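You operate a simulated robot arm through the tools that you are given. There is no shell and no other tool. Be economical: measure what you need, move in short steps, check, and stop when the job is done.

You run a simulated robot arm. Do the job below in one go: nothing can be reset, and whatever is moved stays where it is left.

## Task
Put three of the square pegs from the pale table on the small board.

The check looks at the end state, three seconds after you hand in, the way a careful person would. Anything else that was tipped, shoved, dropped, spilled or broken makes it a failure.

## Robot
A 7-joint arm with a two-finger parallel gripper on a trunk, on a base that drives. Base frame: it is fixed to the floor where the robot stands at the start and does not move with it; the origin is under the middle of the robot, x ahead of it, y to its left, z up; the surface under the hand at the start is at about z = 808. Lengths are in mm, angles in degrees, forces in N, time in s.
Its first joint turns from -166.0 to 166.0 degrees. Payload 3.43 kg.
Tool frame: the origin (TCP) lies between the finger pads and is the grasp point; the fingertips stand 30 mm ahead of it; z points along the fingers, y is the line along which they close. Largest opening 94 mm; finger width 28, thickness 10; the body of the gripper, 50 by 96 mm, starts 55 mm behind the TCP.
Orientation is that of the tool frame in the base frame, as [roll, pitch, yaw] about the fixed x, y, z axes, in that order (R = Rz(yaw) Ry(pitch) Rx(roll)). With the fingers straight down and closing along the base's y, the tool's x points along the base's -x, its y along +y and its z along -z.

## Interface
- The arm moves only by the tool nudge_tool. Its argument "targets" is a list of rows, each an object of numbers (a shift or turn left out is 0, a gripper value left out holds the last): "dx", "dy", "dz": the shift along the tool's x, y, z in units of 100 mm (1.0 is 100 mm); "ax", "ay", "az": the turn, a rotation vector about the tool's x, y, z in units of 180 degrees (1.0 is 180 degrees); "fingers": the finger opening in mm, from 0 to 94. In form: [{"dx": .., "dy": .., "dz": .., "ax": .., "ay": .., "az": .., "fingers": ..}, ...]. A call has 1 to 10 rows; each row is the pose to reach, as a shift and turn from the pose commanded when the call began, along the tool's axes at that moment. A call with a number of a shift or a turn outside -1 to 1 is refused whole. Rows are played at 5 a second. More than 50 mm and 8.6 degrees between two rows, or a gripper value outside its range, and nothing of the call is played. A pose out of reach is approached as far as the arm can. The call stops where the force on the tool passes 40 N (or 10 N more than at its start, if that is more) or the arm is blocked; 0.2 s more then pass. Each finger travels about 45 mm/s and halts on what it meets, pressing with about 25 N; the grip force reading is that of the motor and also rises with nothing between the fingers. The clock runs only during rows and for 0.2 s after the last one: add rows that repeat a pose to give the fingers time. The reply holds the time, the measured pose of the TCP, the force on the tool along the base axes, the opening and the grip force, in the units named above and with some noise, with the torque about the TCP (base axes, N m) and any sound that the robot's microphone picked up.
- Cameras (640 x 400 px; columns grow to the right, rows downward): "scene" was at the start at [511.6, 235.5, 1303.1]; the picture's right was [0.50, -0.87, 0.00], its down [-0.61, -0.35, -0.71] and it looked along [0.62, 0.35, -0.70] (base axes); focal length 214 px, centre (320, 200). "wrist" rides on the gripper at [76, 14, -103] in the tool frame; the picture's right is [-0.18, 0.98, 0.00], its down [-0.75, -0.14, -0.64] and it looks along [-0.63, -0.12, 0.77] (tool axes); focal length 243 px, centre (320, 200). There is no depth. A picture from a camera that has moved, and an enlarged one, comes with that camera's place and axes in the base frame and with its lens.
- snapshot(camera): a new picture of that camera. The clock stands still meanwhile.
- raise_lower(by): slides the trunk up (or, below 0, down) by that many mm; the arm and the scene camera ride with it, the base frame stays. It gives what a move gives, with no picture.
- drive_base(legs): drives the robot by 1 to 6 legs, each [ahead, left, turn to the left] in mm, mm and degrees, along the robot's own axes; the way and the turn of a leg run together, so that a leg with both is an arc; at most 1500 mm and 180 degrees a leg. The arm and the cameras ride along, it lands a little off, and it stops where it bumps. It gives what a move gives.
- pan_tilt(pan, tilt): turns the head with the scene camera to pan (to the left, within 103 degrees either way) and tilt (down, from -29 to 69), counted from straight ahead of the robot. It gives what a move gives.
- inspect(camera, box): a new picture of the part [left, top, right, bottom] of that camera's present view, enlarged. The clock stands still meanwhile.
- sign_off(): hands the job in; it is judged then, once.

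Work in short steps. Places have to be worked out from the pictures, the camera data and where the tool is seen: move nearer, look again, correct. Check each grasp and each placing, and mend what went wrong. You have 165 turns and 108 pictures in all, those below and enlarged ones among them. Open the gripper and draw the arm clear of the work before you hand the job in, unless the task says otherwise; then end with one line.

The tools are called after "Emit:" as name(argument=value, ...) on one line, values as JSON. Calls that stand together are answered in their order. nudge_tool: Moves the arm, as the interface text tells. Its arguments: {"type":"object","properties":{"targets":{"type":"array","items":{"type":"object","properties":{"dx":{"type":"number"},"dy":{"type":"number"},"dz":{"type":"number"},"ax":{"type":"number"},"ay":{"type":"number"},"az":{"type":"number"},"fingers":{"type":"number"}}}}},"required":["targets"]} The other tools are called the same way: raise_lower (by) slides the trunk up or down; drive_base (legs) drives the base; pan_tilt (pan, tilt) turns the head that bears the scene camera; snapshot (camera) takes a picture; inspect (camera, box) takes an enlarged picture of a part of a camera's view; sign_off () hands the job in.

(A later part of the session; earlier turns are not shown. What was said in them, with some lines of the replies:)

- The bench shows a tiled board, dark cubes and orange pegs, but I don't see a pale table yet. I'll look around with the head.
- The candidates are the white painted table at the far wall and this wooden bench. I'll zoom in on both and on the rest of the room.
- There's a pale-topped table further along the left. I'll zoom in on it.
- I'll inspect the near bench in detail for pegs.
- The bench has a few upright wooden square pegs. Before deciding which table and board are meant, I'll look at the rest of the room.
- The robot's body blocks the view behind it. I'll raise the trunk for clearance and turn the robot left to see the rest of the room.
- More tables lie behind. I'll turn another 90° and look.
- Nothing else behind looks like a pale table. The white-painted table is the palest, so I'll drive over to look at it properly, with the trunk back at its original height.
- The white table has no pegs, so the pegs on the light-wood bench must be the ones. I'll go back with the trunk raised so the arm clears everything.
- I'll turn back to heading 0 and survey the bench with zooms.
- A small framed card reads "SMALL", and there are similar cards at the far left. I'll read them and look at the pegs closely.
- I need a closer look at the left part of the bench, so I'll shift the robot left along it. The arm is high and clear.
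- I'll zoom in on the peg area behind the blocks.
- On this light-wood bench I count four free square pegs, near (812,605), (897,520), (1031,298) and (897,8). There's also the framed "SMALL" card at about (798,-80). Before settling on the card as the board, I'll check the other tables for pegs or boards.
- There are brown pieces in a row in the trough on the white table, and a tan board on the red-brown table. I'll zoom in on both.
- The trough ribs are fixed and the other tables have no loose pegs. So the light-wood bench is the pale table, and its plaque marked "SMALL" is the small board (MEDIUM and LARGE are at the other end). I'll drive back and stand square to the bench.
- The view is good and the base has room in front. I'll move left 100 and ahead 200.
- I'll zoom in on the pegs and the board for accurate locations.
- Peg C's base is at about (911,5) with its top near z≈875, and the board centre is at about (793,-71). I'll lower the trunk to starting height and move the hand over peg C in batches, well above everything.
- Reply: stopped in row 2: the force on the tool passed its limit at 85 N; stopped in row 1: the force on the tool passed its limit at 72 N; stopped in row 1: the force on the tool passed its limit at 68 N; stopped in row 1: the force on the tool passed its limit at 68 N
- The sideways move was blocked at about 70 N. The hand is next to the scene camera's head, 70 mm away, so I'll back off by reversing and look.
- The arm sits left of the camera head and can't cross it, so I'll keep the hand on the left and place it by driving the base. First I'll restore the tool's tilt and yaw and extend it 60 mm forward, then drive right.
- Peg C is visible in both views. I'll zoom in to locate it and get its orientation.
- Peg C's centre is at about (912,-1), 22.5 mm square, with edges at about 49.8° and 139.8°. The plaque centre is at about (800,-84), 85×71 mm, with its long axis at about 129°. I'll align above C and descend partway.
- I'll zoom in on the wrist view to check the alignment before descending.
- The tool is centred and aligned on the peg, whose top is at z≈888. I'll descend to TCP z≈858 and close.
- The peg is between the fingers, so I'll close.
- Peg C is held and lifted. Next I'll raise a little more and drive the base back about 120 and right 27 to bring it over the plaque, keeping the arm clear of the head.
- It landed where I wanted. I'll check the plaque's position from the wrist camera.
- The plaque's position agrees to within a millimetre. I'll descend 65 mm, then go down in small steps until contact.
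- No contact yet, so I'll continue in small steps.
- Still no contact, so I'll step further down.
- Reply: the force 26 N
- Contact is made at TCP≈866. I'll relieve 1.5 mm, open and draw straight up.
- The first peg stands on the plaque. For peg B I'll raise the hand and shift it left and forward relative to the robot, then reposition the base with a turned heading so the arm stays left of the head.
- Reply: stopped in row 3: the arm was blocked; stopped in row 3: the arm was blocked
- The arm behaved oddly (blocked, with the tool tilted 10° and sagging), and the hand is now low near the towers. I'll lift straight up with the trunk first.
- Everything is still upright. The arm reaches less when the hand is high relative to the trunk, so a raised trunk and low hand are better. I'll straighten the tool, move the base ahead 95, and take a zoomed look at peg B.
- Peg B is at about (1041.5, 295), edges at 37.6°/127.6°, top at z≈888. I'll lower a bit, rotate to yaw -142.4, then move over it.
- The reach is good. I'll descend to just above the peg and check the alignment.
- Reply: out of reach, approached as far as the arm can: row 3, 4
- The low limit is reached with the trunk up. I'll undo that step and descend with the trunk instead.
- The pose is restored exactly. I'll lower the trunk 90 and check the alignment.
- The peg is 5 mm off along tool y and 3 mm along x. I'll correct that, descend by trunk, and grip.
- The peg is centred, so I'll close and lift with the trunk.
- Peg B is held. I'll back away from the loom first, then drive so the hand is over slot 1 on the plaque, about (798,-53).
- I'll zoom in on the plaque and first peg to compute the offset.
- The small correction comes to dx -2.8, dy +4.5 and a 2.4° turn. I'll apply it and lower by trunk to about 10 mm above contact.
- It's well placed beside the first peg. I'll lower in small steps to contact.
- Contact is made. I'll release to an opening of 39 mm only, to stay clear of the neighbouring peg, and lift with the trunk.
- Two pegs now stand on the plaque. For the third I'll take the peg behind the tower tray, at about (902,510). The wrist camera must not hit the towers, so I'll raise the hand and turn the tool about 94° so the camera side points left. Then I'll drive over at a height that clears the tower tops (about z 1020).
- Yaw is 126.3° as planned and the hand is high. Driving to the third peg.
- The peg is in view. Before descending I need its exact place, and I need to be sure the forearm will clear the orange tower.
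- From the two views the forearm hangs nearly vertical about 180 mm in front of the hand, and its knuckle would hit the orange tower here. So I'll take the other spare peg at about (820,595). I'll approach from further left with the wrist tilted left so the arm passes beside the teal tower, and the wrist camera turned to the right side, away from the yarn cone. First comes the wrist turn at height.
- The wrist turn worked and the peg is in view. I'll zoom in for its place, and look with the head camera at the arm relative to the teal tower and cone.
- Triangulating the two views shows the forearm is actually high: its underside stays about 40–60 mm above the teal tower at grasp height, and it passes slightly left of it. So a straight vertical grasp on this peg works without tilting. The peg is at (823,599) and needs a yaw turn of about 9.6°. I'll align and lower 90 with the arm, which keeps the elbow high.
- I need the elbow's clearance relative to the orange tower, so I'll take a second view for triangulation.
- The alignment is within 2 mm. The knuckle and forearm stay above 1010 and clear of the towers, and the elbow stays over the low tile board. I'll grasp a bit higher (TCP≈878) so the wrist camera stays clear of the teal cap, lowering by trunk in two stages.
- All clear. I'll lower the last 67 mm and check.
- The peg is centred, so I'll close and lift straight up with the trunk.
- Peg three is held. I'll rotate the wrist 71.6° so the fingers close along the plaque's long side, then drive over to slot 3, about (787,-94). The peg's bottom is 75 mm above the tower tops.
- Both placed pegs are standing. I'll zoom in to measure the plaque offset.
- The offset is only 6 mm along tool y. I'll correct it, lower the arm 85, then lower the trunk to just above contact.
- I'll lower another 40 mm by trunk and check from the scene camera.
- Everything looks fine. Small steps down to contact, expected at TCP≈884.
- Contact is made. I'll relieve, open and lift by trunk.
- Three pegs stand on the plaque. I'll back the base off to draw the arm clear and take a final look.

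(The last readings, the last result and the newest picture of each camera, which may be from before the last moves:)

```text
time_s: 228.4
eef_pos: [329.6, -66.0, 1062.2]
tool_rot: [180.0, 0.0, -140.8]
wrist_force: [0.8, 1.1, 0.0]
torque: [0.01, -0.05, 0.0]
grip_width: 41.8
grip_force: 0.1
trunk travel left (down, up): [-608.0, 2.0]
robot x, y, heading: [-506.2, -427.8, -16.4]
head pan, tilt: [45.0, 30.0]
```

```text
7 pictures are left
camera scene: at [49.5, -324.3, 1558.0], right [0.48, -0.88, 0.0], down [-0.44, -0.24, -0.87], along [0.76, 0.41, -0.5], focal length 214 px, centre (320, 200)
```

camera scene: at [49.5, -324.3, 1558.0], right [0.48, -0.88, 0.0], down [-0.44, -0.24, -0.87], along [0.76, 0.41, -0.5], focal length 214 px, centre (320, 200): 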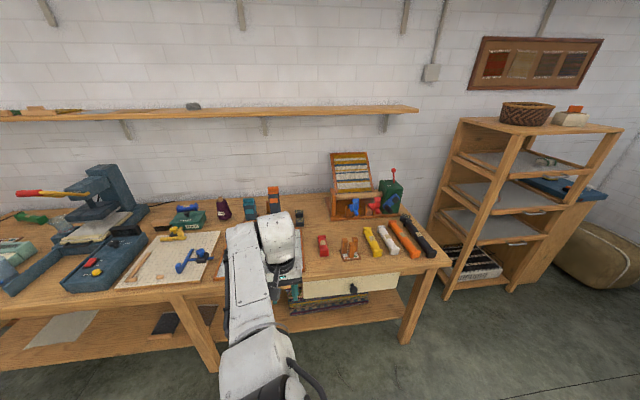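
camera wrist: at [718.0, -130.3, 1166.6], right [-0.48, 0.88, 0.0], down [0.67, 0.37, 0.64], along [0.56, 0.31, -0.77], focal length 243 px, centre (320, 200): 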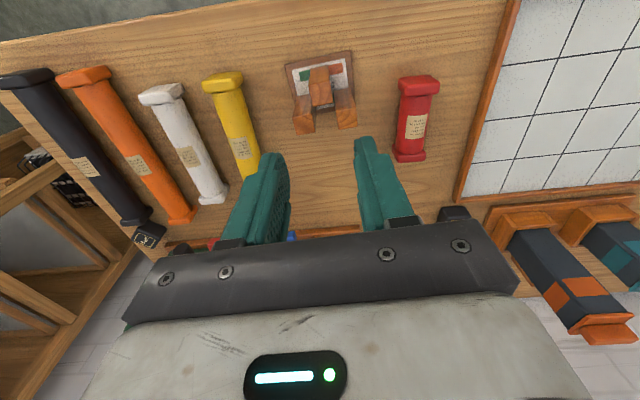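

Emit:
inspect(camera="scene", box=[300, 215, 420, 290])

Emit:
inspect(camera="scene", box=[160, 170, 320, 270])

```text
5.33 times, centred on (360, 252) of scene
camera zoom: at [49.5, -324.3, 1558.0], right [0.48, -0.88, 0.0], down [-0.44, -0.24, -0.87], along [0.76, 0.41, -0.5], focal length 1144 px, centre (107, -80)
```

zoom: 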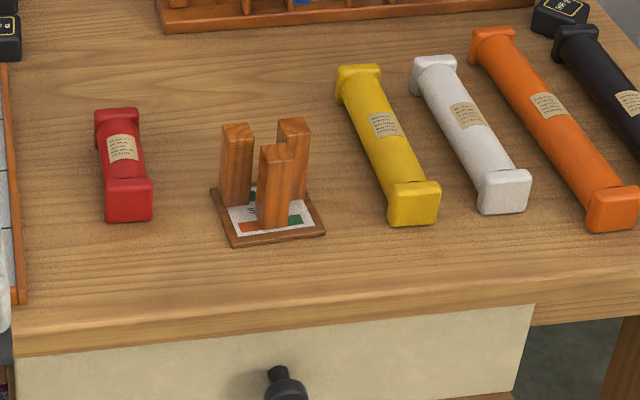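

```text
4.00 times, centred on (240, 220) of scene
camera zoom: at [49.5, -324.3, 1558.0], right [0.48, -0.88, 0.0], down [-0.44, -0.24, -0.87], along [0.76, 0.41, -0.5], focal length 858 px, centre (640, 120)
```

zoom: 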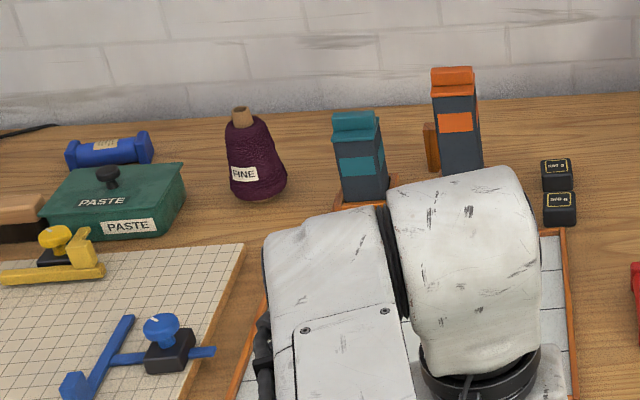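

All three pegs stand on the SMALL plaque, everything else is where it was, and the gripper is open and clear. Handing in.

Emit:
sign_off()

```text
The job is handed in.
```

Three square pegs from the light-wood bench now stand upright on the plaque marked "SMALL", which I took to be the small board; the fourth peg is untouched and nothing else appears to have moved.
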